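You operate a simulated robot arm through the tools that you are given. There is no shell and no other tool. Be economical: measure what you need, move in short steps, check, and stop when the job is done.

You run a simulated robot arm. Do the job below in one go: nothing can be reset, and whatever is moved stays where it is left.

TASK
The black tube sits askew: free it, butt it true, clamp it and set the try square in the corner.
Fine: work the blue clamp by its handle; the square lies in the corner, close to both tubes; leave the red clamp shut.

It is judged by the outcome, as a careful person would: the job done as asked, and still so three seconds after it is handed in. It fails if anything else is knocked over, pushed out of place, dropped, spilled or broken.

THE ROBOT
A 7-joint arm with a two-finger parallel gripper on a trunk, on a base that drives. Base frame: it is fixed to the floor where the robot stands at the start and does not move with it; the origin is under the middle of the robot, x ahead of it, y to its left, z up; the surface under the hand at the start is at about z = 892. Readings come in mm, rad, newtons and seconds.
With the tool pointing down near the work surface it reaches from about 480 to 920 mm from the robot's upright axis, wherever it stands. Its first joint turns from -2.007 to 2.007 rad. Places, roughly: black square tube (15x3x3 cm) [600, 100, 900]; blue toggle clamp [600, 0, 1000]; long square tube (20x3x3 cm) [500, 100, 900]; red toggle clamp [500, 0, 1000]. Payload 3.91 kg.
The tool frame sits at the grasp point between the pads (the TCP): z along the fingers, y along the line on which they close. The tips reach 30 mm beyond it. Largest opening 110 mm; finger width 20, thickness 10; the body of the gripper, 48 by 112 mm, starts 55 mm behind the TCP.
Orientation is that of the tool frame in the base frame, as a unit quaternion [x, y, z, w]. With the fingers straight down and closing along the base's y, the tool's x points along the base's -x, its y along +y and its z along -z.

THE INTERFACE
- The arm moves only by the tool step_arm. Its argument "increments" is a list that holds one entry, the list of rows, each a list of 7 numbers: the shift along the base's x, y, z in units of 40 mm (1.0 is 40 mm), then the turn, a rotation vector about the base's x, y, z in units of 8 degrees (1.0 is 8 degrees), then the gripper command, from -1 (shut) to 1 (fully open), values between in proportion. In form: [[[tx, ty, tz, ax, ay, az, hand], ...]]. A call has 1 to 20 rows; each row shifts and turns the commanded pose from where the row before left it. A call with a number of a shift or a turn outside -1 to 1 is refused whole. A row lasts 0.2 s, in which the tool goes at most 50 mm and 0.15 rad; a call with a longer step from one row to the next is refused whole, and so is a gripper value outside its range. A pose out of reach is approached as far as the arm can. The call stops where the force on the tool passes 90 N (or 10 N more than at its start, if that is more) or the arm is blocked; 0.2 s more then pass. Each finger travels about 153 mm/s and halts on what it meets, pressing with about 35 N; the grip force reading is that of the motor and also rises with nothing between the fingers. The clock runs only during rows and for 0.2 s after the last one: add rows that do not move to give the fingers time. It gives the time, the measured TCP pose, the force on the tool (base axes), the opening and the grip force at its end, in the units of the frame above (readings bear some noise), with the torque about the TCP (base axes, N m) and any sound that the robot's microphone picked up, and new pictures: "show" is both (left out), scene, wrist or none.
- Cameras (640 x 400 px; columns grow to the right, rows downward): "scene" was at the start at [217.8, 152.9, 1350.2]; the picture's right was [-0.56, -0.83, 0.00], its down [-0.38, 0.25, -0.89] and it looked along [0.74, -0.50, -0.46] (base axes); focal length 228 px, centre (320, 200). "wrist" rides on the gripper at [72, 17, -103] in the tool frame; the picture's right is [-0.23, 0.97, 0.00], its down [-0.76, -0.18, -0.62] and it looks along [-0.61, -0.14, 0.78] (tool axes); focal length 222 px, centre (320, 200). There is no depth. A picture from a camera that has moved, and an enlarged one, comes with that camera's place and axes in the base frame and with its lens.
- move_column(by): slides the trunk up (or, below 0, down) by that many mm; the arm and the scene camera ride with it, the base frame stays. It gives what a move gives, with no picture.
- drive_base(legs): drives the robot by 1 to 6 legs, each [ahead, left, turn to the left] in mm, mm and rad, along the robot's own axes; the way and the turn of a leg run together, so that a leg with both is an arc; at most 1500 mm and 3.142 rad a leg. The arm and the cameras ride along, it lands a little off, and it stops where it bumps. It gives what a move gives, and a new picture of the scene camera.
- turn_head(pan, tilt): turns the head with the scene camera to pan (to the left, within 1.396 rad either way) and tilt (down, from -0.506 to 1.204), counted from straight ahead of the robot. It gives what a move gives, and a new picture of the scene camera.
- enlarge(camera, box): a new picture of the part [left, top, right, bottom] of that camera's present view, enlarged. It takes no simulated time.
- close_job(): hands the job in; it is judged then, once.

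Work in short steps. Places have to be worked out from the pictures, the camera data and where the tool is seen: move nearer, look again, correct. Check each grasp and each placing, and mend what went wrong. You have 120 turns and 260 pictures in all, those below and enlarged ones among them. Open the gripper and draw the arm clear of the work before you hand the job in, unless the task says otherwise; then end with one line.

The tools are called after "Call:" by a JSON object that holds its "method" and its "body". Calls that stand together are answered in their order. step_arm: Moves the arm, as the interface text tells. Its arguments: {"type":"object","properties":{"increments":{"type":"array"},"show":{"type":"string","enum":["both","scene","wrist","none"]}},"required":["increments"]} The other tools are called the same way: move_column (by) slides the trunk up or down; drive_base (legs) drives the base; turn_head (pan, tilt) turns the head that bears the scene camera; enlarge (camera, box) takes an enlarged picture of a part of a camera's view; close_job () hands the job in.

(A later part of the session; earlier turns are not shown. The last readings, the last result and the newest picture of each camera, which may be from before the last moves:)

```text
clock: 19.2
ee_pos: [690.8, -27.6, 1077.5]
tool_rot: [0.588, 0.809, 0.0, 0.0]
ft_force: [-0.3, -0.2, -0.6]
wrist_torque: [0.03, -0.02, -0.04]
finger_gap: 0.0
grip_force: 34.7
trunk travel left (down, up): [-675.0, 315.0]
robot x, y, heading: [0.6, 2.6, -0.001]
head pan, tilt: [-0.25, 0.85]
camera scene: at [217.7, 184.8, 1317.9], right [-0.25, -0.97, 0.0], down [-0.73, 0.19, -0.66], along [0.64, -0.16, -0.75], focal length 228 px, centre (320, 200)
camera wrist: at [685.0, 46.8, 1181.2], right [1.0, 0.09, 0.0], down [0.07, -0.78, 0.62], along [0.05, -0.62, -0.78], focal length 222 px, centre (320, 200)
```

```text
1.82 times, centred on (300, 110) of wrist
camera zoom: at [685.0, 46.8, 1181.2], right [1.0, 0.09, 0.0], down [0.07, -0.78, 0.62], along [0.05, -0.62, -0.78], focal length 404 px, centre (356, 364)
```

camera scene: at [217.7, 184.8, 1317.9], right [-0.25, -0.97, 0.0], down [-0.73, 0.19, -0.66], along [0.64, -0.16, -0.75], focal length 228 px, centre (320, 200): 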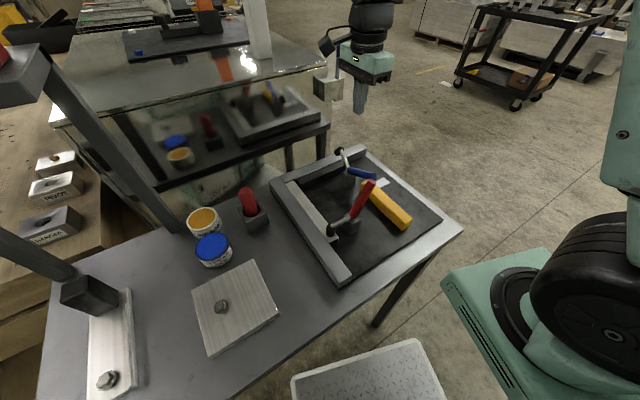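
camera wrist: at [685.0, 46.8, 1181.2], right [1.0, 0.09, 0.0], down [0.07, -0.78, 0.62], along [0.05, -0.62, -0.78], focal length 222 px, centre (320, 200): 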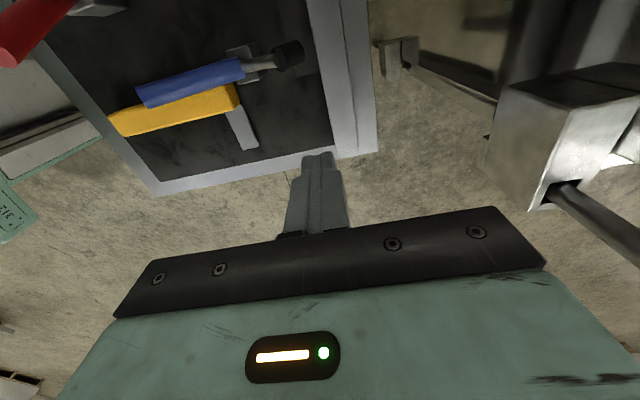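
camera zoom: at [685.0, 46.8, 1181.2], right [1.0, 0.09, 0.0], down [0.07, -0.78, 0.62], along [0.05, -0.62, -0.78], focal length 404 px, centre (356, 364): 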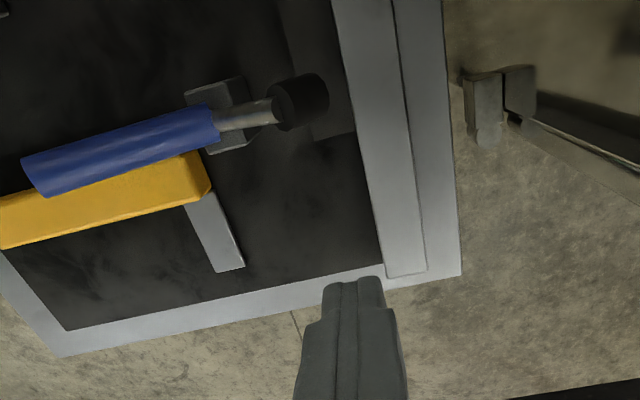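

The free end is near V≈-210; the pusher face is at V≈-230. I descend to tip height ~905.

Call:
{"method": "step_arm", "body": {"increments": [[[0, 0, -1, 0, 0, 0, -1], [0, 0, -1, 0, 0, 0, -1], [0, 0, -1, 0, 0, 0, -1], [-0.04, 0, -0.55, 0, 0, 0, -1], [0, 0, 0, 0, 0, 0, -1]]], "show": "wrist"}}

Call:
{"method": "enlarge", "body": {"camera": "scene", "box": [270, 110, 390, 200]}}

```text
clock: 20.3
ee_pos: [691.2, -27.9, 948.4]
tool_rot: [0.589, 0.808, 0.007, 0.005]
ft_force: [-29.4, -1.9, 51.7]
wrist_torque: [-0.38, 0.34, -0.21]
finger_gap: 0.0
grip_force: 34.8
trunk travel left (down, up): [-675.0, 315.0]
robot x, y, heading: [0.3, -1.3, -0.0]
head pan, tilt: [-0.25, 0.85]
stopped in row 5: the force on the tool passed its limit at 101 N (the readings are from after the stop); the commanded pose is now the measured one
camera wrist: at [683.0, 45.3, 1053.1], right [1.0, 0.08, 0.02], down [0.05, -0.78, 0.62], along [0.07, -0.62, -0.78], focal length 222 px, centre (320, 200)
```

wrist: 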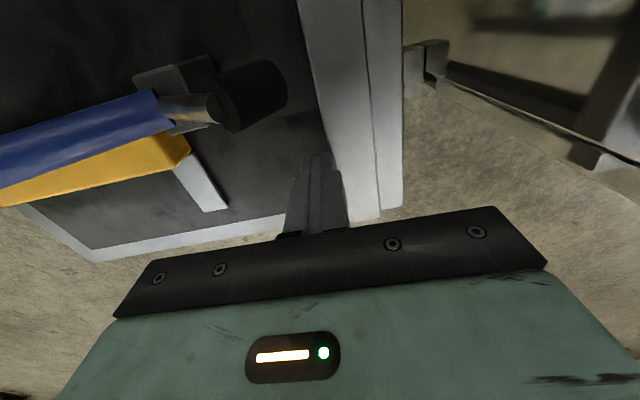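

```text
4.44 times, centred on (330, 155) of scene
camera zoom: at [213.7, 184.4, 1319.4], right [-0.25, -0.97, 0.0], down [-0.73, 0.19, -0.66], along [0.64, -0.16, -0.75], focal length 1014 px, centre (276, 400)
```

zoom: 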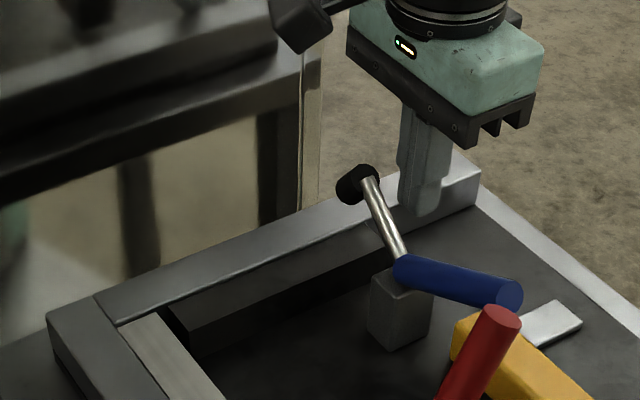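

The fingertips caught the fence's top edge, so I was a few mm too far in U. I lift, shift -U by 12 mm, and check before descending.

Call:
{"method": "step_arm", "body": {"increments": [[[0, 0, 0.5, 0, 0, 0, -1], [-0.285, -0.093, 0, 0, 0, 0, -1], [0, 0, 0, 0, 0, 0, -1]]], "show": "scene"}}

Call:
{"method": "enlarge", "body": {"camera": "wrist", "box": [200, 20, 440, 220]}}

Call:
{"method": "enlarge", "body": {"camera": "scene", "box": [270, 110, 390, 200]}}

```text
clock: 21.1
ee_pos: [683.6, -33.1, 964.4]
tool_rot: [0.588, 0.809, 0.007, 0.005]
ft_force: [0.2, -0.3, 0.3]
wrist_torque: [-0.01, 0.02, 0.05]
finger_gap: 0.1
grip_force: 34.4
trunk travel left (down, up): [-675.0, 315.0]
robot x, y, heading: [1.6, 1.2, -0.004]
head pan, tilt: [-0.25, 0.85]
camera scene: at [217.7, 184.7, 1317.8], right [-0.25, -0.97, 0.0], down [-0.73, 0.19, -0.66], along [0.64, -0.16, -0.75], focal length 228 px, centre (320, 200)
```

scene: 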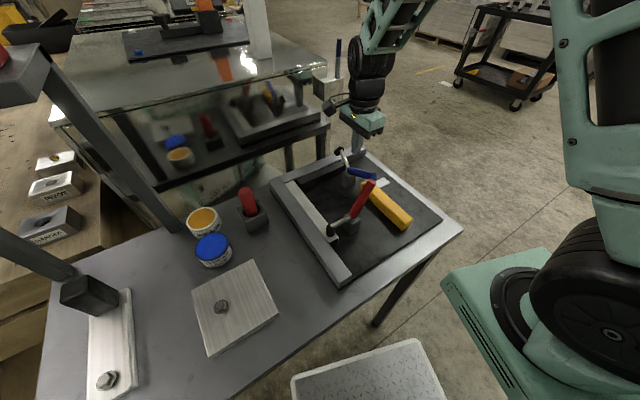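

```text
2.00 times, centred on (320, 120) of wrist
camera zoom: at [675.0, 41.1, 1067.3], right [1.0, 0.08, 0.02], down [0.06, -0.78, 0.62], along [0.06, -0.62, -0.78], focal length 444 px, centre (320, 360)
```

zoom: 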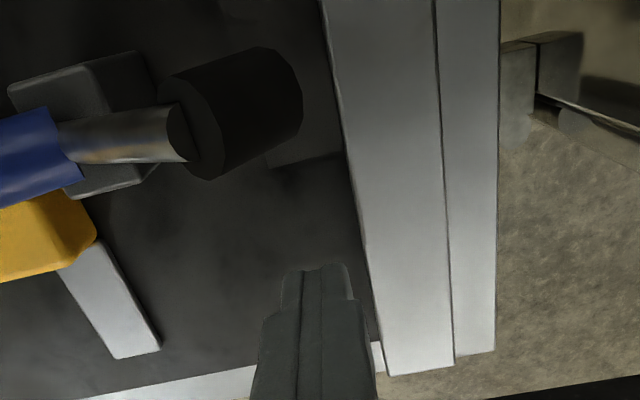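

```text
4.44 times, centred on (330, 155) of scene
camera zoom: at [217.7, 184.7, 1317.8], right [-0.25, -0.97, 0.0], down [-0.73, 0.19, -0.66], along [0.64, -0.16, -0.75], focal length 1014 px, centre (276, 400)
```

zoom: 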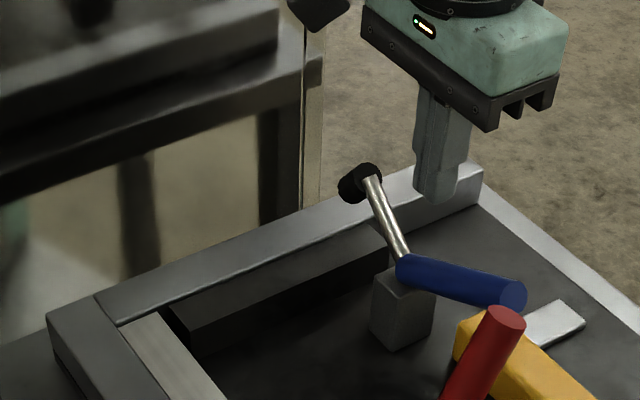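

The tray is undisturbed. Now at U≈640, V≈-243, clear of the fence; I straighten the slight tilt and descend 30 mm.

Call:
{"method": "step_arm", "body": {"increments": [[[0, 0, -0.35, -0.039, 0.117, 0, -1], [0, 0, -0.4, 0, 0, 0, -1], [0, 0, 0, 0, 0, 0, -1]]], "show": "none"}}

Call:
{"method": "enlarge", "body": {"camera": "wrist", "box": [200, 20, 440, 220]}}

```text
clock: 21.9
ee_pos: [682.7, -34.9, 933.5]
tool_rot: [0.588, 0.809, -0.001, -0.001]
ft_force: [-0.3, 0.4, 0.1]
wrist_torque: [0.0, 0.01, 0.0]
finger_gap: 0.2
grip_force: 35.3
trunk travel left (down, up): [-675.0, 315.0]
robot x, y, heading: [-0.3, 3.0, -0.0]
head pan, tilt: [-0.25, 0.85]
```

```text
2.00 times, centred on (320, 120) of wrist
camera zoom: at [676.8, 41.3, 1037.0], right [1.0, 0.08, 0.0], down [0.07, -0.78, 0.62], along [0.05, -0.62, -0.78], focal length 444 px, centre (320, 360)
```

zoom: 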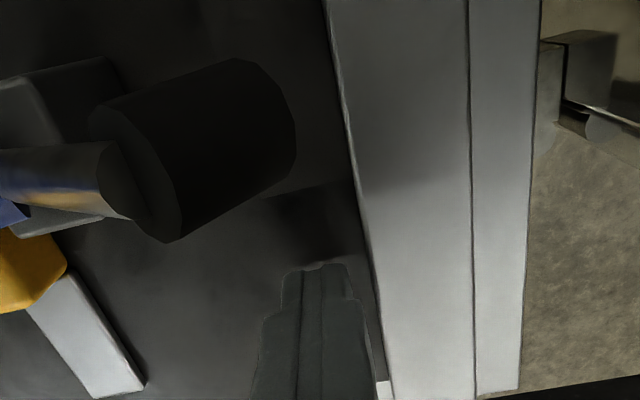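

The clamp's raised foot could be close to the gripper body on this push. I tilt the tool 16° so the fingertips lead, then push +V gently.

Call:
{"method": "step_arm", "body": {"increments": [[[0, 0, 0, 0.951, 0.309, 0, -1], [0, 0, 0, 0.951, 0.309, 0, -1], [-0.039, 0.119, 0, 0, 0, 0, -1], [-0.039, 0.119, 0, 0, 0, 0, -1], [0, 0, 0, 0, 0, 0, -1]]], "show": "scene"}}

Call:
{"method": "enlarge", "body": {"camera": "wrist", "box": [200, 20, 440, 220]}}

Call:
{"method": "enlarge", "body": {"camera": "scene", "box": [270, 110, 390, 200]}}

```text
clock: 23.1
ee_pos: [680.5, -22.9, 933.7]
tool_rot: [0.583, 0.801, 0.081, -0.113]
ft_force: [0.3, -0.6, 0.2]
wrist_torque: [-0.01, -0.02, 0.02]
finger_gap: 0.0
grip_force: 35.2
trunk travel left (down, up): [-675.0, 315.0]
robot x, y, heading: [1.0, 1.6, 0.002]
head pan, tilt: [-0.25, 0.85]
camera scene: at [217.5, 184.6, 1317.9], right [-0.25, -0.97, 0.0], down [-0.73, 0.19, -0.66], along [0.64, -0.16, -0.75], focal length 228 px, centre (320, 200)
```

scene: 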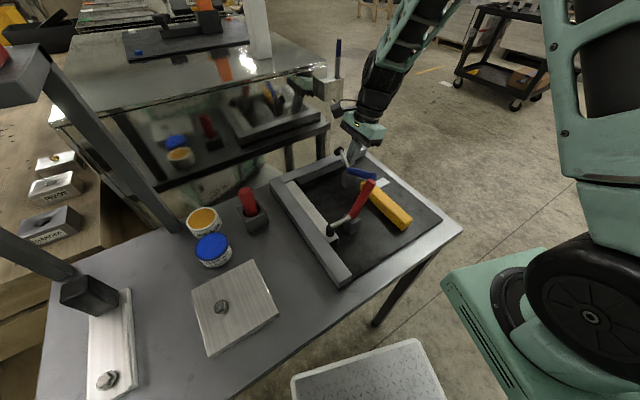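

```text
2.00 times, centred on (320, 120) of wrist
camera zoom: at [683.7, 21.9, 1052.8], right [0.99, 0.09, -0.06], down [0.11, -0.91, 0.39], along [-0.02, -0.39, -0.92], focal length 444 px, centre (320, 360)
```

zoom: 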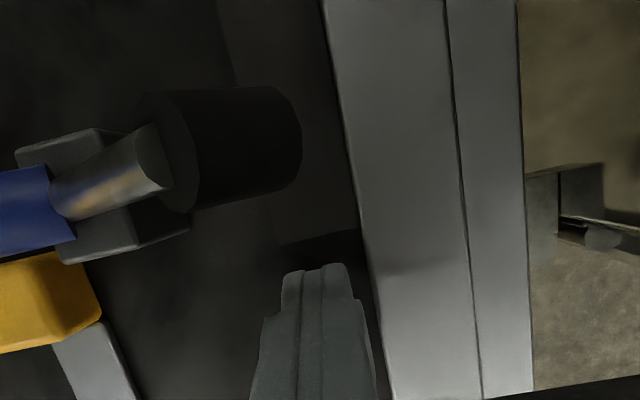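

```text
4.44 times, centred on (330, 155) of scene
camera zoom: at [217.5, 184.6, 1317.9], right [-0.25, -0.97, 0.0], down [-0.73, 0.19, -0.66], along [0.64, -0.16, -0.75], focal length 1014 px, centre (276, 400)
```

zoom: 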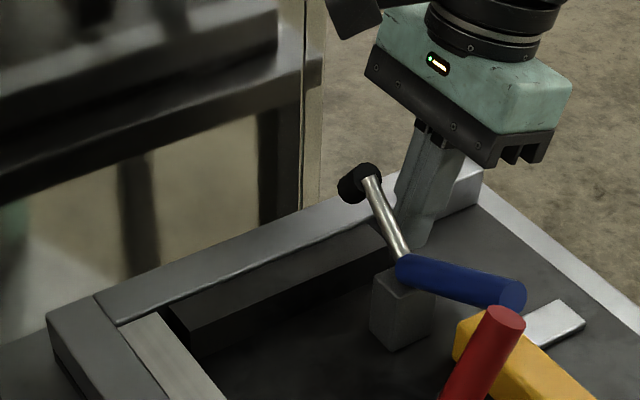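

No contact yet; the tip is about 214 in -V. I go on with 3 mm steps.

Call:
{"method": "step_arm", "body": {"increments": [[[-0.023, 0.0713, 0, 0, 0, 0, -1], [-0.023, 0.0713, 0, 0, 0, 0, -1], [-0.0155, 0.048, 0, 0, 0, 0, -1], [0, 0, 0, 0, 0, 0, -1]]], "show": "none"}}

Call:
{"method": "enlarge", "body": {"camera": "scene", "box": [280, 150, 360, 210]}}

```text
clock: 24.1
ee_pos: [677.9, -14.1, 933.6]
tool_rot: [0.582, 0.801, 0.081, -0.113]
ft_force: [-0.1, -0.2, 0.9]
wrist_torque: [0.0, 0.02, 0.01]
finger_gap: 0.0
grip_force: 35.4
trunk travel left (down, up): [-675.0, 315.0]
robot x, y, heading: [-4.3, 1.6, -0.001]
head pan, tilt: [-0.25, 0.85]
```

```text
6.67 times, centred on (320, 180) of scene
camera zoom: at [217.5, 184.6, 1317.9], right [-0.25, -0.97, 0.0], down [-0.73, 0.19, -0.66], along [0.64, -0.16, -0.75], focal length 1522 px, centre (320, 333)
```

zoom: 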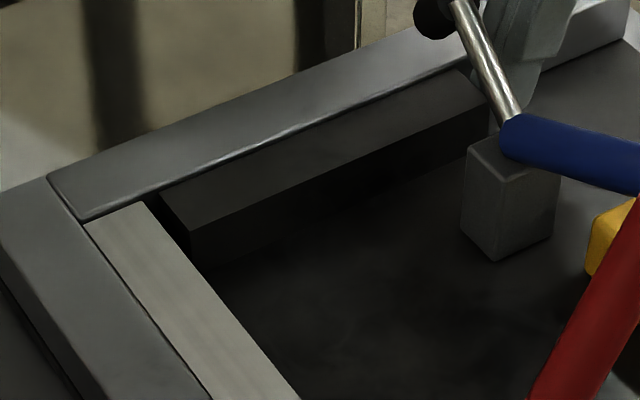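

Still a gap of several mm at the corner and no force. I continue pushing 6 mm.

Call:
{"method": "step_arm", "body": {"increments": [[[-0.023, 0.0713, 0, 0, 0, 0, -1], [-0.023, 0.0713, 0, 0, 0, 0, -1], [0, 0, 0, 0, 0, 0, -1]]], "show": "none"}}

Call:
{"method": "enlarge", "body": {"camera": "scene", "box": [280, 150, 360, 210]}}

Call:
{"method": "enlarge", "body": {"camera": "wrist", "box": [260, 80, 420, 200]}}

```text
clock: 24.9
ee_pos: [675.0, -8.1, 932.8]
tool_rot: [0.582, 0.801, 0.081, -0.113]
ft_force: [-0.1, -0.4, -0.5]
wrist_torque: [0.0, -0.01, 0.02]
finger_gap: 0.1
grip_force: 34.6
trunk travel left (down, up): [-675.0, 315.0]
robot x, y, heading: [1.5, -0.2, 0.0]
head pan, tilt: [-0.25, 0.85]
```

```text
6.67 times, centred on (320, 180) of scene
camera zoom: at [217.5, 184.6, 1317.9], right [-0.25, -0.97, 0.0], down [-0.73, 0.19, -0.66], along [0.64, -0.16, -0.75], focal length 1522 px, centre (320, 333)
```

zoom: 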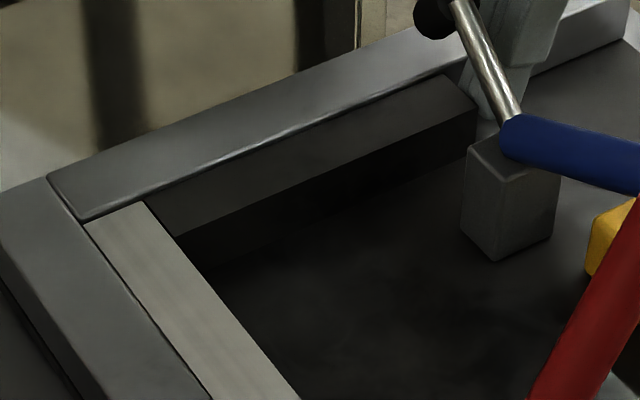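

```text
3.33 times, centred on (340, 140) of wrist
camera zoom: at [678.5, 36.1, 1053.6], right [0.99, 0.09, -0.06], down [0.11, -0.91, 0.39], along [-0.02, -0.39, -0.92], focal length 740 px, centre (253, 400)
```

zoom: 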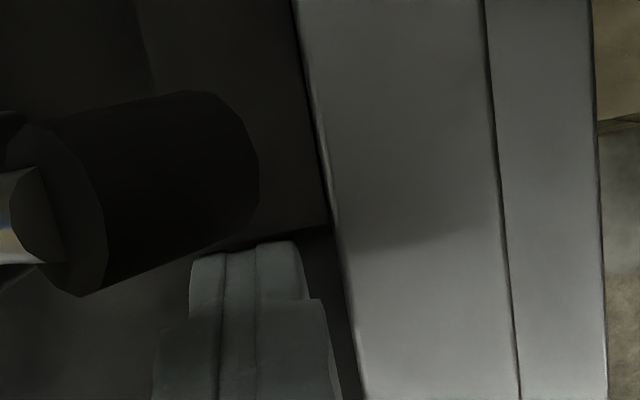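

The gap is closed or nearly so. I push in 1 mm steps until contact force shows.

Call:
{"method": "step_arm", "body": {"increments": [[[-0.0077, 0.0238, 0, 0, 0, 0, -1], [-0.0077, 0.0238, 0, 0, 0, 0, -1], [0, 0, 0, 0, 0, 0, -1]]], "show": "none"}}

Call:
{"method": "enlarge", "body": {"camera": "scene", "box": [280, 160, 330, 198]}}

```text
clock: 25.7
ee_pos: [676.1, -5.9, 933.9]
tool_rot: [0.583, 0.8, 0.081, -0.113]
ft_force: [-0.4, -0.9, 0.3]
wrist_torque: [-0.01, -0.01, 0.02]
finger_gap: 0.1
grip_force: 34.9
trunk travel left (down, up): [-675.0, 315.0]
robot x, y, heading: [-2.5, 1.5, -0.002]
head pan, tilt: [-0.25, 0.85]
```

```text
10.53 times, centred on (305, 179) of scene
camera zoom: at [217.5, 184.6, 1317.9], right [-0.25, -0.97, 0.0], down [-0.73, 0.19, -0.66], along [0.64, -0.16, -0.75], focal length 2402 px, centre (478, 421)
```

zoom: 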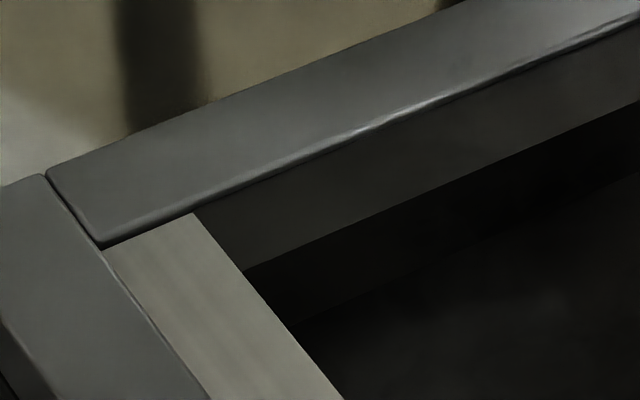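

Call:
{"method": "step_arm", "body": {"increments": [[[-0.0077, 0.0238, 0, 0, 0, 0, -1], [-0.0077, 0.0238, 0, 0, 0, 0, -1], [0, 0, 0, 0, 0, 0, -1]]], "show": "none"}}

Call:
{"method": "enlarge", "body": {"camera": "scene", "box": [280, 160, 330, 198]}}

```text
clock: 26.5
ee_pos: [676.7, -6.0, 934.8]
tool_rot: [0.583, 0.801, 0.081, -0.113]
ft_force: [0.4, -11.5, -0.1]
wrist_torque: [-0.31, 0.0, 0.03]
finger_gap: 0.0
grip_force: 35.2
trunk travel left (down, up): [-675.0, 315.0]
robot x, y, heading: [-0.4, 2.5, -0.0]
head pan, tilt: [-0.25, 0.85]
```

```text
10.53 times, centred on (305, 179) of scene
camera zoom: at [217.6, 184.0, 1318.0], right [-0.25, -0.97, 0.0], down [-0.73, 0.19, -0.66], along [0.64, -0.16, -0.75], focal length 2402 px, centre (478, 421)
```

zoom: 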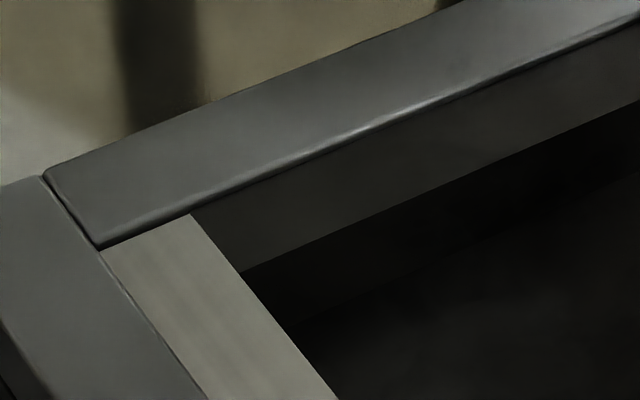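

Contact at 11.5 N, and the black tube is butted against the long tube. I back off, lift, straighten and rotate back to the handle pose. On the way I'll inspect the joint from above.

Call:
{"method": "step_arm", "body": {"increments": [[[0.093, -0.285, 0, 0, 0, 0, -1], [0, 0, 0.8, 0, 0, 0, -1], [0, 0, 1, -0.951, -0.309, 0, -1], [0, 0, 1, -0.951, -0.309, 0, -1], [0, 0, 1, 0, 0, 0, -0.45], [-0.276, 0.02, 0, 0, 0, 0.9375, -0.45], [-0.276, 0.02, 0, 0, 0, 0.9375, -0.45], [-0.276, 0.02, 0, 0, 0, 0.9375, -0.45], [-0.276, 0.02, 0, 0, 0, 0.9375, -0.45], [-0.276, 0.02, 0, 0, 0, 0.9375, -0.45], [-0.276, 0.02, 0, 0, 0, 0.9375, -0.45], [-0.276, 0.02, 0, 0, 0, 0.9375, -0.45], [-0.276, 0.02, 0, 0, 0, 0.9375, -0.45], [-0.276, 0.02, 0, 0, 0, 0.9375, -0.45], [-0.276, 0.02, 0, 0, 0, 0.9375, -0.45], [-0.276, 0.02, 0, 0, 0, 0.9375, -0.45], [-0.276, 0.02, 0, 0, 0, 0.9375, -0.45], [0, 0, 0, 0, 0, 0, -0.45]]], "show": "both"}}

Call:
{"method": "enlarge", "body": {"camera": "wrist", "box": [240, 100, 480, 250]}}

Call:
{"method": "enlarge", "body": {"camera": "scene", "box": [280, 130, 400, 210]}}

```text
clock: 30.3
ee_pos: [545.8, -7.8, 1085.8]
tool_rot: [-0.157, 0.988, -0.001, 0.0]
ft_force: [-0.3, -0.2, 0.4]
wrist_torque: [0.01, 0.02, 0.02]
finger_gap: 30.0
grip_force: 0.2
trunk travel left (down, up): [-675.0, 315.0]
robot x, y, heading: [-2.5, 0.5, -0.006]
head pan, tilt: [-0.25, 0.85]
camera scene: at [217.5, 184.6, 1317.9], right [-0.25, -0.97, 0.0], down [-0.73, 0.19, -0.66], along [0.64, -0.16, -0.75], focal length 228 px, centre (320, 200)
camera wrist: at [472.2, -12.3, 1189.5], right [-0.09, 1.0, 0.0], down [0.78, 0.07, 0.62], along [0.62, 0.05, -0.78], focal length 222 px, centre (320, 200)
```

scene: 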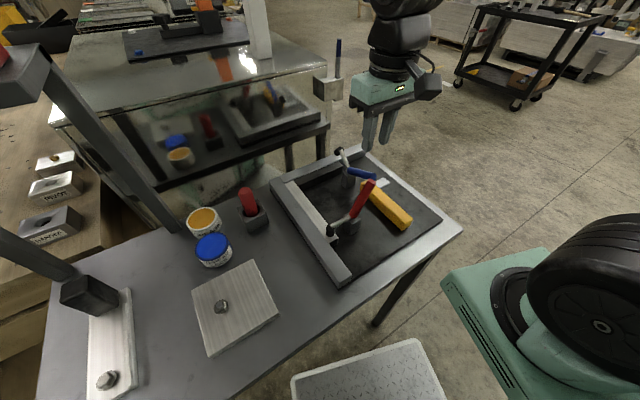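
wrist: 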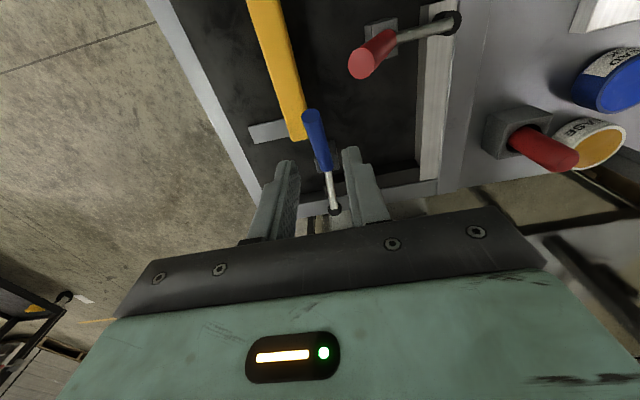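

```text
2.67 times, centred on (360, 175) of wrist
camera zoom: at [472.2, -12.3, 1189.5], right [-0.09, 1.0, 0.0], down [0.78, 0.07, 0.62], along [0.62, 0.05, -0.78], focal length 592 px, centre (213, 267)
```

zoom: 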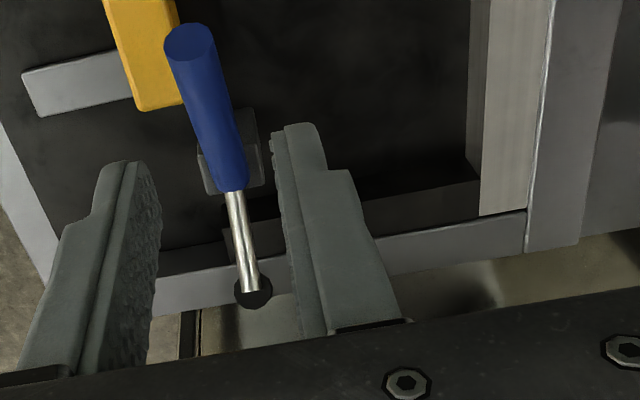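

```text
5.00 times, centred on (340, 170) of scene
camera zoom: at [217.5, 184.6, 1317.9], right [-0.25, -0.97, 0.0], down [-0.73, 0.19, -0.66], along [0.64, -0.16, -0.75], focal length 1141 px, centre (220, 350)
```

zoom: 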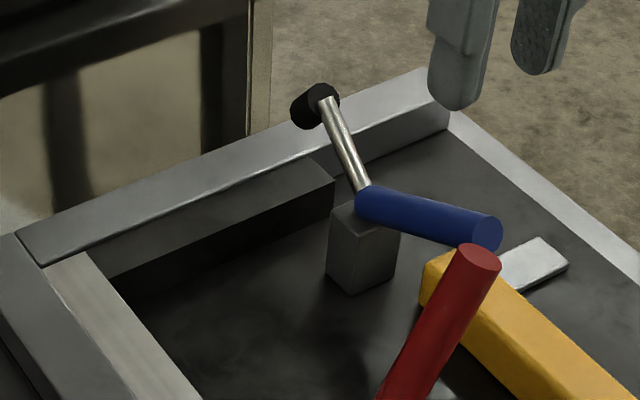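

The joint looks butted and flush. I line up on the handle where I released it and descend.

Call:
{"method": "step_arm", "body": {"increments": [[[0.04, -0.145, -0.9, 0, 0, 0, -0.4], [0, 0, -0.9, 0, 0, 0, -0.4], [0, 0, -0.5, 0, 0, 0, -0.4], [0, 0, -0.45, 0, 0, 0, -0.4], [0, 0, 0, 0, 0, 0, -0.4]]], "show": "none"}}

Call:
{"method": "enlarge", "body": {"camera": "wrist", "box": [220, 80, 440, 240]}}

Call:
{"method": "enlarge", "body": {"camera": "scene", "box": [280, 120, 400, 200]}}

```text
clock: 31.5
ee_pos: [546.9, -12.2, 975.4]
tool_rot: [-0.157, 0.988, -0.001, 0.0]
ft_force: [-0.3, 0.3, -0.2]
wrist_torque: [0.0, -0.01, -0.02]
finger_gap: 33.0
grip_force: 0.0
trunk travel left (down, up): [-675.0, 315.0]
robot x, y, heading: [-0.6, 1.6, -0.003]
head pan, tilt: [-0.25, 0.85]
```

```text
2.50 times, centred on (330, 160) of wrist
camera zoom: at [472.4, -17.8, 1078.2], right [-0.08, 1.0, 0.0], down [0.78, 0.07, 0.62], along [0.62, 0.05, -0.78], focal length 555 px, centre (295, 300)
```

zoom: 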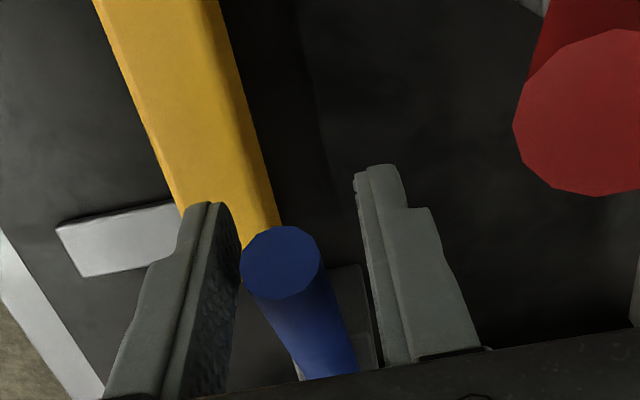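

```text
5.00 times, centred on (340, 160) of scene
camera zoom: at [217.4, 184.6, 1317.9], right [-0.25, -0.97, 0.0], down [-0.73, 0.19, -0.66], along [0.64, -0.16, -0.75], focal length 1141 px, centre (220, 400)
```

zoom: 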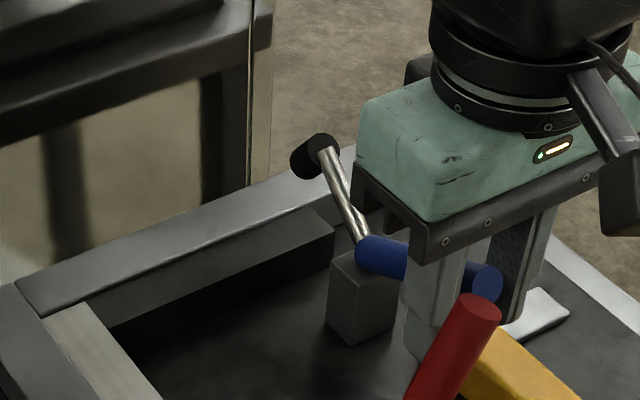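

The handle is between the fingers, a bit toward the left one. I shift 4 mm and close.

Call:
{"method": "step_arm", "body": {"increments": [[[0.03, -0.095, 0, 0, 0, 0, -0.4], [0, 0, 0, 0, 0, 0, -1], [0, 0, 0, 0, 0, 0, -1], [0, 0, 0, 0, 0, 0, -1]]], "show": "none"}}

```text
clock: 32.5
ee_pos: [547.8, -14.1, 973.8]
tool_rot: [-0.157, 0.988, -0.001, -0.001]
ft_force: [-8.7, 25.5, -3.3]
wrist_torque: [0.05, 0.21, 0.14]
finger_gap: 17.8
grip_force: 45.0
trunk travel left (down, up): [-675.0, 315.0]
robot x, y, heading: [1.5, 0.8, 0.0]
head pan, tilt: [-0.25, 0.85]
```

Gripped. I ease the side load and reverse the arc.

Call:
{"method": "step_arm", "body": {"increments": [[[-0.019, 0.059, 0, 0, 0, 0, -1], [0.071, 0.023, 0.197, 0, 0, 0, -1], [0.09, 0.029, 0.19, 0, 0, 0, -1], [0.107, 0.035, 0.185, 0, 0, 0, -1], [0.128, 0.042, 0.17, 0, 0, 0, -1], [0.143, 0.046, 0.155, 0, 0, 0, -1], [0.157, 0.051, 0.14, 0, 0, 0, -1], [0, 0, 0, 0, 0, 0, -1]]], "show": "none"}}

Call:
{"method": "enlarge", "body": {"camera": "scene", "box": [280, 120, 400, 200]}}

```text
clock: 34.3
ee_pos: [575.6, -4.5, 1017.1]
tool_rot: [-0.156, 0.988, -0.001, 0.0]
ft_force: [-12.5, 11.8, -16.1]
wrist_torque: [-0.19, 1.38, 0.11]
finger_gap: 17.7
grip_force: 45.2
trunk travel left (down, up): [-675.0, 315.0]
robot x, y, heading: [-0.1, 2.1, 0.001]
head pan, tilt: [-0.25, 0.85]
```

```text
5.00 times, centred on (340, 160) of scene
camera zoom: at [217.3, 185.3, 1317.9], right [-0.25, -0.97, 0.0], down [-0.73, 0.19, -0.66], along [0.64, -0.16, -0.75], focal length 1141 px, centre (220, 400)
```

zoom: 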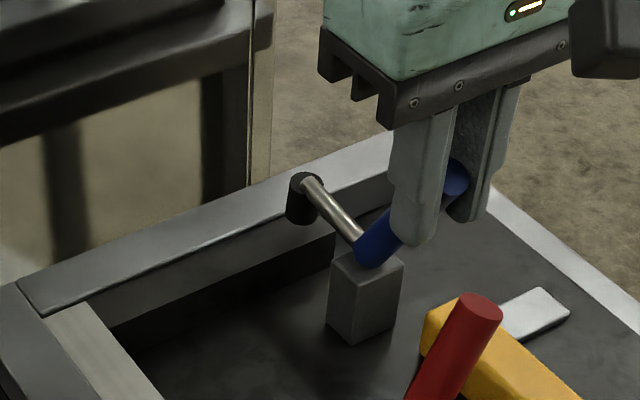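

Good, about 12° remain. I finish the arc.

Call:
{"method": "step_arm", "body": {"increments": [[[0.171, 0.056, 0.12, 0, 0, 0, -1], [0.188, 0.061, 0.105, 0, 0, 0, -1], [0, 0, 0, 0, 0, 0, -1]]], "show": "none"}}

Call:
{"method": "enlarge", "body": {"camera": "scene", "box": [280, 120, 400, 200]}}

```text
clock: 35.1
ee_pos: [585.5, -1.1, 1024.1]
tool_rot: [-0.157, 0.988, -0.002, -0.006]
ft_force: [-34.1, 7.5, -29.5]
wrist_torque: [0.37, 0.49, 0.19]
finger_gap: 18.0
grip_force: 45.2
trunk travel left (down, up): [-675.0, 315.0]
robot x, y, heading: [-1.0, -0.5, 0.005]
head pan, tilt: [-0.25, 0.85]
```

```text
5.00 times, centred on (340, 160) of scene
camera zoom: at [216.6, 184.9, 1317.8], right [-0.25, -0.97, 0.0], down [-0.73, 0.19, -0.66], along [0.64, -0.16, -0.75], focal length 1141 px, centre (220, 400)
```

zoom: 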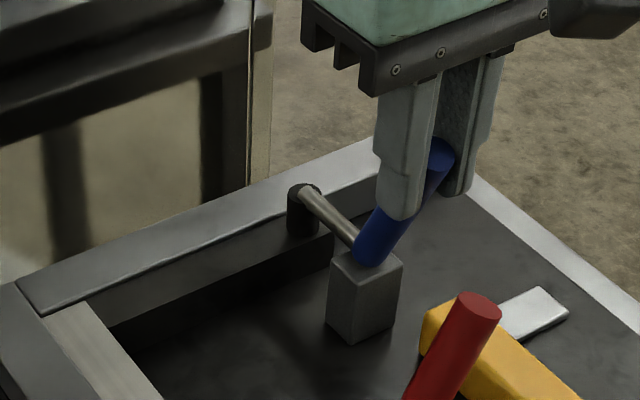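

The foot meets the tube with 34 N of resistance, and the tool is about 4 mm short of the original closed pose. I push a bit further to toggle it home.

Call:
{"method": "step_arm", "body": {"increments": [[[0.07, 0.023, 0, 0, 0, 0, -1], [0.07, 0.023, -0.03, 0, 0, 0, -1], [0, 0, 0, 0, 0, 0, -1]]], "show": "none"}}

Call:
{"method": "enlarge", "body": {"camera": "scene", "box": [280, 120, 400, 200]}}

```text
clock: 35.9
ee_pos: [589.5, 0.5, 1026.2]
tool_rot: [-0.156, 0.988, -0.003, -0.003]
ft_force: [-42.1, -0.2, 9.5]
wrist_torque: [0.49, 0.67, 0.17]
finger_gap: 17.9
grip_force: 45.2
trunk travel left (down, up): [-675.0, 315.0]
robot x, y, heading: [-2.1, 4.1, -0.002]
head pan, tilt: [-0.25, 0.85]
```

```text
5.00 times, centred on (340, 160) of scene
camera zoom: at [215.1, 184.6, 1318.7], right [-0.25, -0.97, 0.0], down [-0.73, 0.19, -0.66], along [0.64, -0.16, -0.75], focal length 1141 px, centre (220, 400)
```

zoom: 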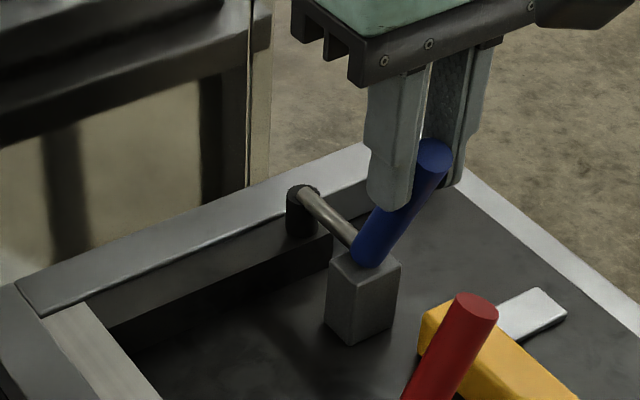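

The handle is at or slightly past its original upright angle. I release and look.

Call:
{"method": "step_arm", "body": {"increments": [[[0, 0, 0, 0, 0, 0, -0.3], [0, 0, 0, 0, 0, 0, -0.3], [0, 0, 1, 0, 0, 0, -0.3], [0, 0, 1, 0, 0, 0, -0.3], [0, 0, 0, 0, 0, 0, -0.3]]], "show": "wrist"}}

Call:
{"method": "enlarge", "body": {"camera": "scene", "box": [280, 140, 380, 205]}}

```text
clock: 37.1
ee_pos: [596.2, 1.3, 1106.6]
tool_rot: [-0.156, 0.988, 0.0, 0.0]
ft_force: [0.0, 0.3, 0.2]
wrist_torque: [-0.02, 0.0, 0.02]
finger_gap: 38.7
grip_force: 0.0
trunk travel left (down, up): [-675.0, 315.0]
robot x, y, heading: [-0.9, -2.8, 0.003]
head pan, tilt: [-0.25, 0.85]
camera wrist: at [521.2, -4.5, 1209.8], right [-0.08, 1.0, 0.0], down [0.78, 0.07, 0.62], along [0.62, 0.05, -0.78], focal length 222 px, centre (320, 200)
```

wrist: 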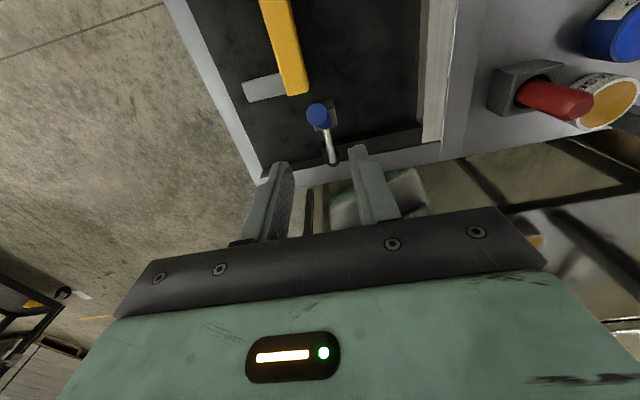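

```text
6.15 times, centred on (330, 172) of scene
camera zoom: at [217.5, 184.7, 1317.9], right [-0.25, -0.97, 0.0], down [-0.73, 0.19, -0.66], along [0.64, -0.16, -0.75], focal length 1404 px, centre (258, 369)
```

zoom: 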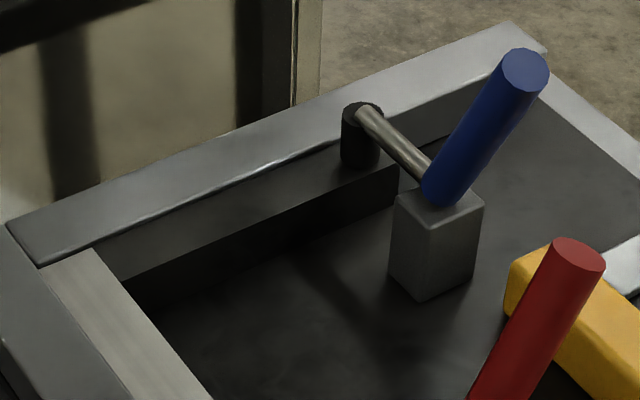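

The handle and foot are back exactly at their original closed position and the joint is tight. Next is the square: I move back and tilt for a near-vertical look at it.

Call:
{"method": "step_arm", "body": {"increments": [[[-0.54, -0.32, 0.2, -0.309, 0.951, 0, -0.3], [-0.54, -0.32, 0.2, -0.309, 0.951, 0, -0.3], [-0.54, -0.32, 0.2, 0, 0, 0, -0.3], [-0.54, -0.32, 0, 0, 0, 0, -0.3], [0, 0, 0, 0, 0, 0, -0.3]]], "show": "wrist"}}

Call:
{"method": "enlarge", "body": {"camera": "wrist", "box": [200, 0, 440, 200]}}

```text
clock: 38.3
ee_pos: [508.0, -50.2, 1129.0]
tool_rot: [-0.154, 0.978, -0.022, -0.137]
ft_force: [0.9, -0.2, 1.0]
wrist_torque: [0.0, 0.0, 0.01]
finger_gap: 38.6
grip_force: 0.0
trunk travel left (down, up): [-675.0, 315.0]
robot x, y, heading: [-0.3, -0.4, 0.002]
head pan, tilt: [-0.25, 0.85]
camera wrist: at [463.3, -46.2, 1249.2], right [-0.09, 0.99, -0.06], down [0.91, 0.11, 0.39], along [0.39, -0.02, -0.92], focal length 222 px, centre (320, 200)
```

wrist: 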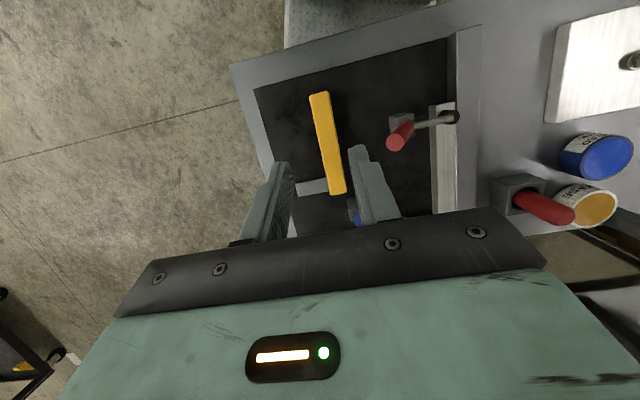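

```text
2.00 times, centred on (320, 100) of wrist
camera zoom: at [463.3, -46.2, 1249.2], right [-0.09, 0.99, -0.06], down [0.91, 0.11, 0.39], along [0.39, -0.02, -0.92], focal length 444 px, centre (320, 400)
```

zoom: 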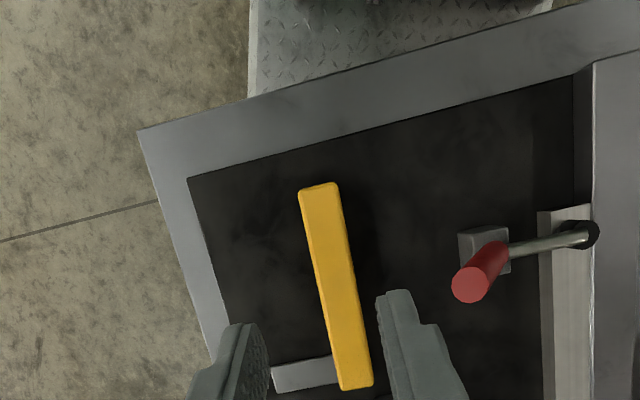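

The square lies parallel to the long tube: stock U 407–557, V -220…-194, with the blade at its far end toward -V. It only needs a shift of about (+76 U, +135 V), clear of the red block. I level the tool above the stock at U≈510.

Call:
{"method": "step_arm", "body": {"increments": [[[0.5, 0.13, -0.3, 0.309, -0.951, 0, 0.1], [0.5, 0.13, -0.5, 0.309, -0.951, 0, 0.1], [0, 0, -0.5, 0, 0, 0, 0.1], [0, 0, 0, 0, 0, 0, 0.1]]], "show": "wrist"}}

Call:
{"method": "enlarge", "body": {"camera": "wrist", "box": [200, 40, 440, 240]}}

Call:
{"method": "enlarge", "body": {"camera": "scene", "box": [300, 130, 420, 240]}}

```text
clock: 39.3
ee_pos: [548.7, -38.7, 1078.0]
tool_rot: [-0.155, 0.988, -0.001, 0.001]
ft_force: [-0.4, 0.4, 0.2]
wrist_torque: [0.01, 0.03, -0.01]
finger_gap: 60.6
grip_force: 0.0
trunk travel left (down, up): [-675.0, 315.0]
robot x, y, heading: [-1.2, 2.1, -0.001]
head pan, tilt: [-0.25, 0.85]
camera wrist: at [474.1, -45.2, 1181.1], right [-0.08, 1.0, 0.0], down [0.78, 0.07, 0.62], along [0.62, 0.05, -0.78], focal length 222 px, centre (320, 200)
```

wrist: 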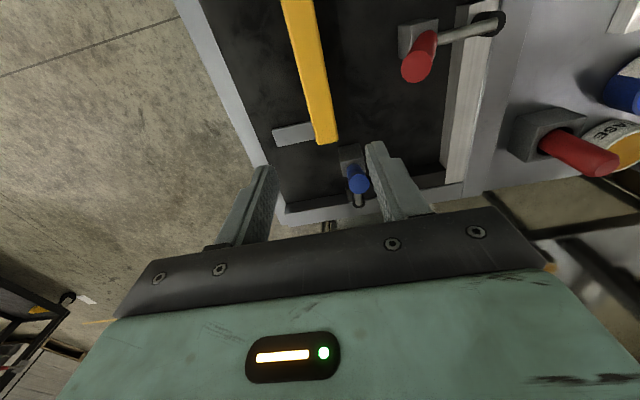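

```text
2.00 times, centred on (320, 140) of wrist
camera zoom: at [474.1, -45.2, 1181.1], right [-0.08, 1.0, 0.0], down [0.78, 0.07, 0.62], along [0.62, 0.05, -0.78], focal length 444 px, centre (320, 320)
```

zoom: 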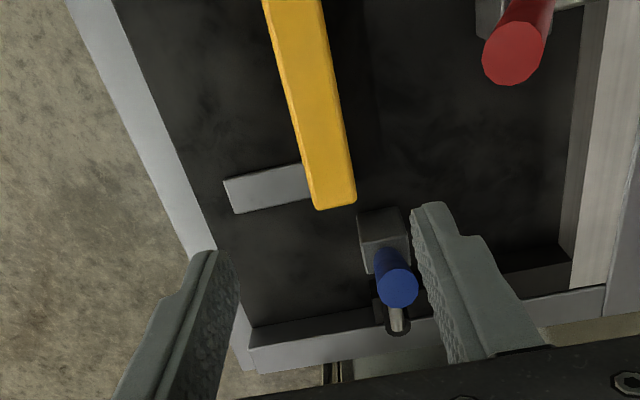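

```text
3.64 times, centred on (360, 185) of scene
camera zoom: at [217.5, 184.6, 1317.9], right [-0.25, -0.97, 0.0], down [-0.73, 0.19, -0.66], along [0.64, -0.16, -0.75], focal length 830 px, centre (174, 254)
```

zoom: 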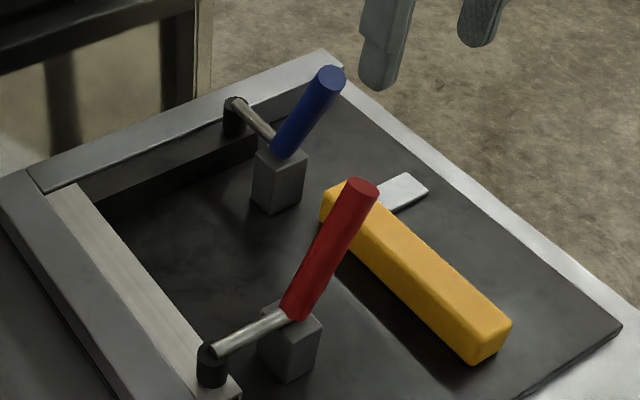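

The tool is centred over the stock (TCP V≈-206.5). I descend around it.

Call:
{"method": "step_arm", "body": {"increments": [[[0, -0.02, -1, 0, 0, 0, 0.1], [0, 0, -1, 0, 0, 0, 0.1], [0, 0, -1, 0, 0, 0, 0.1], [0, 0, -0.6, 0, 0, 0, 0.1], [0, 0, 0, 0, 0, 0, 0.1]]], "show": "wrist"}}

Call:
{"method": "enlarge", "body": {"camera": "scene", "box": [300, 120, 420, 230]}}

```text
clock: 40.5
ee_pos: [549.3, -41.1, 936.1]
tool_rot: [-0.157, 0.988, 0.0, 0.0]
ft_force: [0.1, 0.2, -0.1]
wrist_torque: [0.01, -0.03, -0.03]
finger_gap: 60.7
grip_force: 0.1
trunk travel left (down, up): [-675.0, 315.0]
robot x, y, heading: [-1.0, -0.9, 0.004]
head pan, tilt: [-0.25, 0.85]
camera wrist: at [474.8, -46.4, 1038.4], right [-0.08, 1.0, 0.0], down [0.78, 0.07, 0.62], along [0.62, 0.05, -0.78], focal length 222 px, centre (320, 200)
```

wrist: 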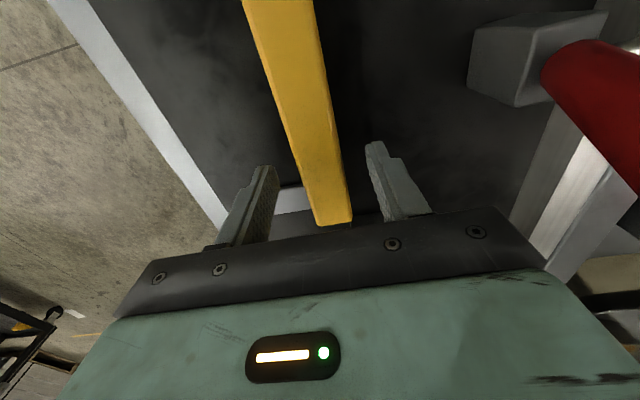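

```text
3.64 times, centred on (360, 175) of scene
camera zoom: at [217.4, 184.6, 1317.9], right [-0.25, -0.97, 0.0], down [-0.73, 0.19, -0.66], along [0.64, -0.16, -0.75], focal length 830 px, centre (174, 291)
```

zoom: 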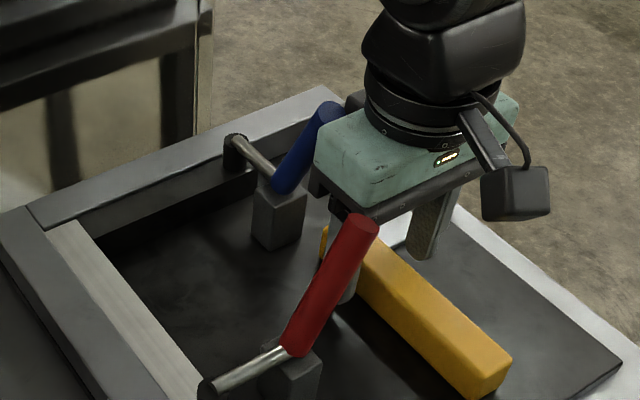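

The fingers straddle the stock. I go 6 mm lower and close.

Call:
{"method": "step_arm", "body": {"increments": [[[0, 0, -0.15, 0, 0, 0, 0.1], [0, 0, 0, 0, 0, 0, -0.4], [0, 0, 0, 0, 0, 0, -1], [0, 0, 0, 0, 0, 0, -1], [0, 0, 0, 0, 0, 0, -1]]], "show": "none"}}

```text
clock: 41.7
ee_pos: [550.0, -41.6, 928.3]
tool_rot: [-0.157, 0.988, -0.001, 0.001]
ft_force: [-0.6, -0.6, 1.1]
wrist_torque: [0.04, -0.02, -0.04]
finger_gap: 27.4
grip_force: 34.8
trunk travel left (down, up): [-675.0, 315.0]
robot x, y, heading: [4.3, -1.6, 0.003]
head pan, tilt: [-0.25, 0.85]
```

Gripped at 27.4 mm. I lift a little and check.

Call:
{"method": "step_arm", "body": {"increments": [[[0, 0, 0.4, 0, 0, 0, -1], [0, 0, 0.6, 0, 0, 0, -1], [0, 0, 0, 0, 0, 0, -1]]], "show": "wrist"}}

Call:
{"method": "enlarge", "body": {"camera": "scene", "box": [300, 120, 420, 230]}}

```text
clock: 42.5
ee_pos: [549.7, -42.2, 969.0]
tool_rot: [-0.157, 0.988, -0.001, 0.0]
ft_force: [0.3, -0.1, 0.0]
wrist_torque: [0.01, 0.03, -0.01]
finger_gap: 0.1
grip_force: 34.5
trunk travel left (down, up): [-675.0, 315.0]
robot x, y, heading: [0.5, 0.8, 0.0]
head pan, tilt: [-0.25, 0.85]
camera wrist: at [474.9, -47.6, 1071.0], right [-0.08, 1.0, 0.0], down [0.78, 0.07, 0.62], along [0.62, 0.05, -0.78], focal length 222 px, centre (320, 200)
```

wrist: 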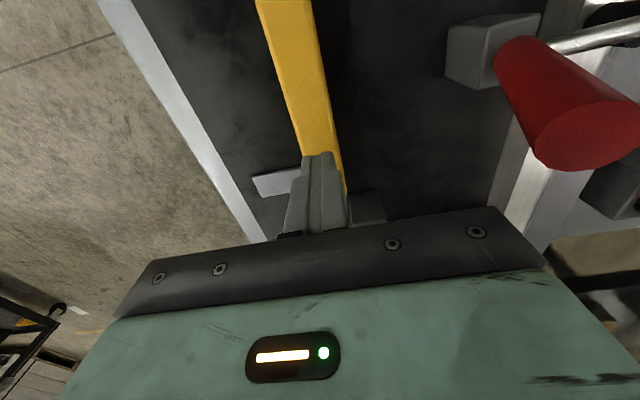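

```text
3.64 times, centred on (360, 175) of scene
camera zoom: at [217.6, 184.6, 1317.9], right [-0.25, -0.97, 0.0], down [-0.73, 0.19, -0.66], along [0.64, -0.16, -0.75], focal length 830 px, centre (174, 291)
```

zoom: 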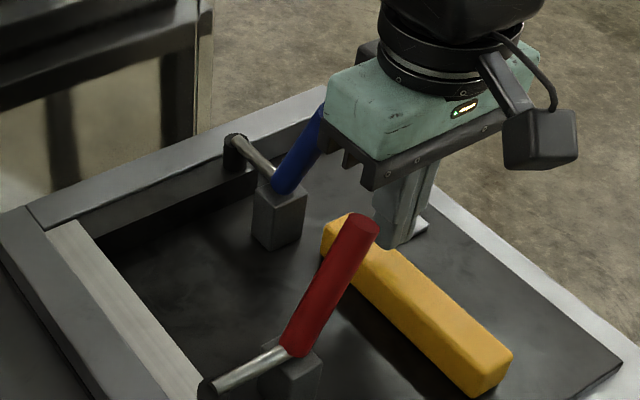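

The square slipped out and stayed in place, so the grip was too shallow. I reopen, go deeper to tips ~2 mm above the floor, grip longer and lift slowly.

Call:
{"method": "step_arm", "body": {"increments": [[[0, 0, 0, 0, 0, 0, 0.1], [0, 0, 0, 0, 0, 0, 0.1], [0, 0, -0.6, 0, 0, 0, 0.1], [0, 0, -0.4, 0, 0, 0, 0.1], [0, 0, -0.1, 0, 0, 0, 0.1], [0, 0, 0, 0, 0, 0, 0.1]]], "show": "none"}}

Call:
{"method": "enlarge", "body": {"camera": "wrist", "box": [220, 100, 420, 240]}}

```text
clock: 43.9
ee_pos: [550.4, -41.3, 924.6]
tool_rot: [-0.157, 0.988, -0.001, 0.001]
ft_force: [-0.2, -0.3, 0.7]
wrist_torque: [0.0, 0.0, -0.02]
finger_gap: 60.3
grip_force: 0.0
trunk travel left (down, up): [-675.0, 315.0]
robot x, y, heading: [1.6, -1.7, 0.001]
head pan, tilt: [-0.25, 0.85]
```

```text
2.86 times, centred on (320, 170) of wrist
camera zoom: at [475.2, -47.4, 1027.5], right [-0.08, 1.0, 0.0], down [0.78, 0.07, 0.62], along [0.62, 0.05, -0.78], focal length 635 px, centre (320, 286)
```

zoom: 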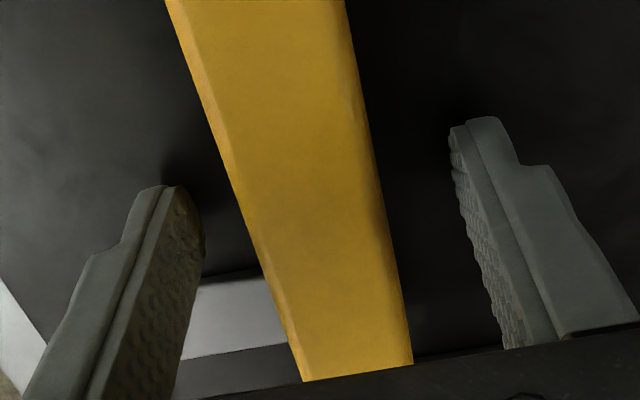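

Well straddled at z 924.6. I close, hold, then lift 4 mm a row.

Call:
{"method": "step_arm", "body": {"increments": [[[0, 0, 0, 0, 0, 0, -0.3], [0, 0, 0, 0, 0, 0, -1], [0, 0, 0, 0, 0, 0, -1], [0, 0, 0, 0, 0, 0, -1], [0, 0, 0, 0, 0, 0, -1]]], "show": "wrist"}}

Call:
{"method": "enlarge", "body": {"camera": "wrist", "box": [220, 100, 420, 240]}}

```text
clock: 45.1
ee_pos: [550.3, -41.5, 923.9]
tool_rot: [-0.156, 0.988, -0.002, 0.0]
ft_force: [-0.1, 0.2, 0.1]
wrist_torque: [0.02, -0.03, 0.03]
finger_gap: 27.8
grip_force: 35.1
trunk travel left (down, up): [-675.0, 315.0]
robot x, y, heading: [-4.8, 2.1, -0.002]
head pan, tilt: [-0.25, 0.85]
camera wrist: at [475.3, -47.4, 1027.6], right [-0.08, 1.0, 0.0], down [0.78, 0.07, 0.62], along [0.62, 0.05, -0.78], focal length 222 px, centre (320, 200)
```

wrist: 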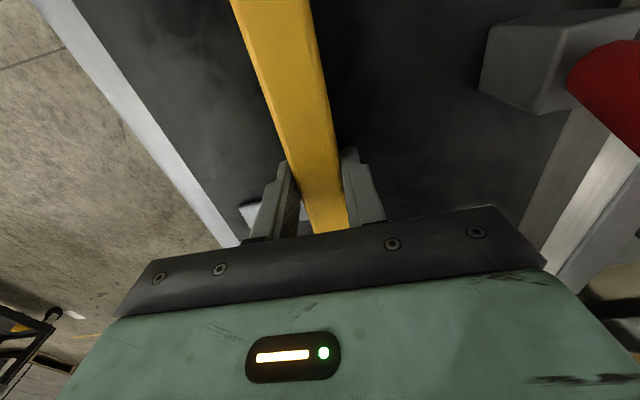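

```text
2.86 times, centred on (320, 170) of wrist
camera zoom: at [475.3, -47.4, 1027.6], right [-0.08, 1.0, 0.0], down [0.78, 0.07, 0.62], along [0.62, 0.05, -0.78], focal length 635 px, centre (320, 286)
```

zoom: 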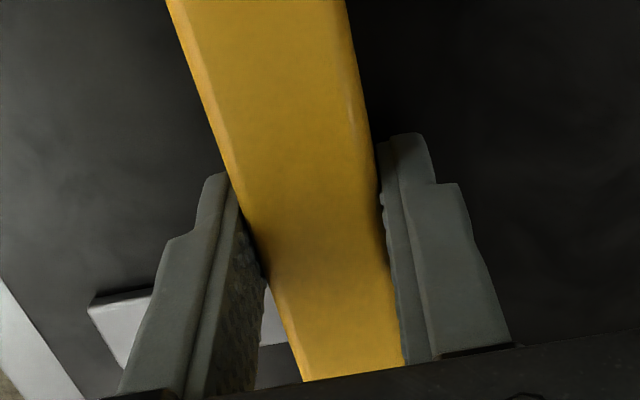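

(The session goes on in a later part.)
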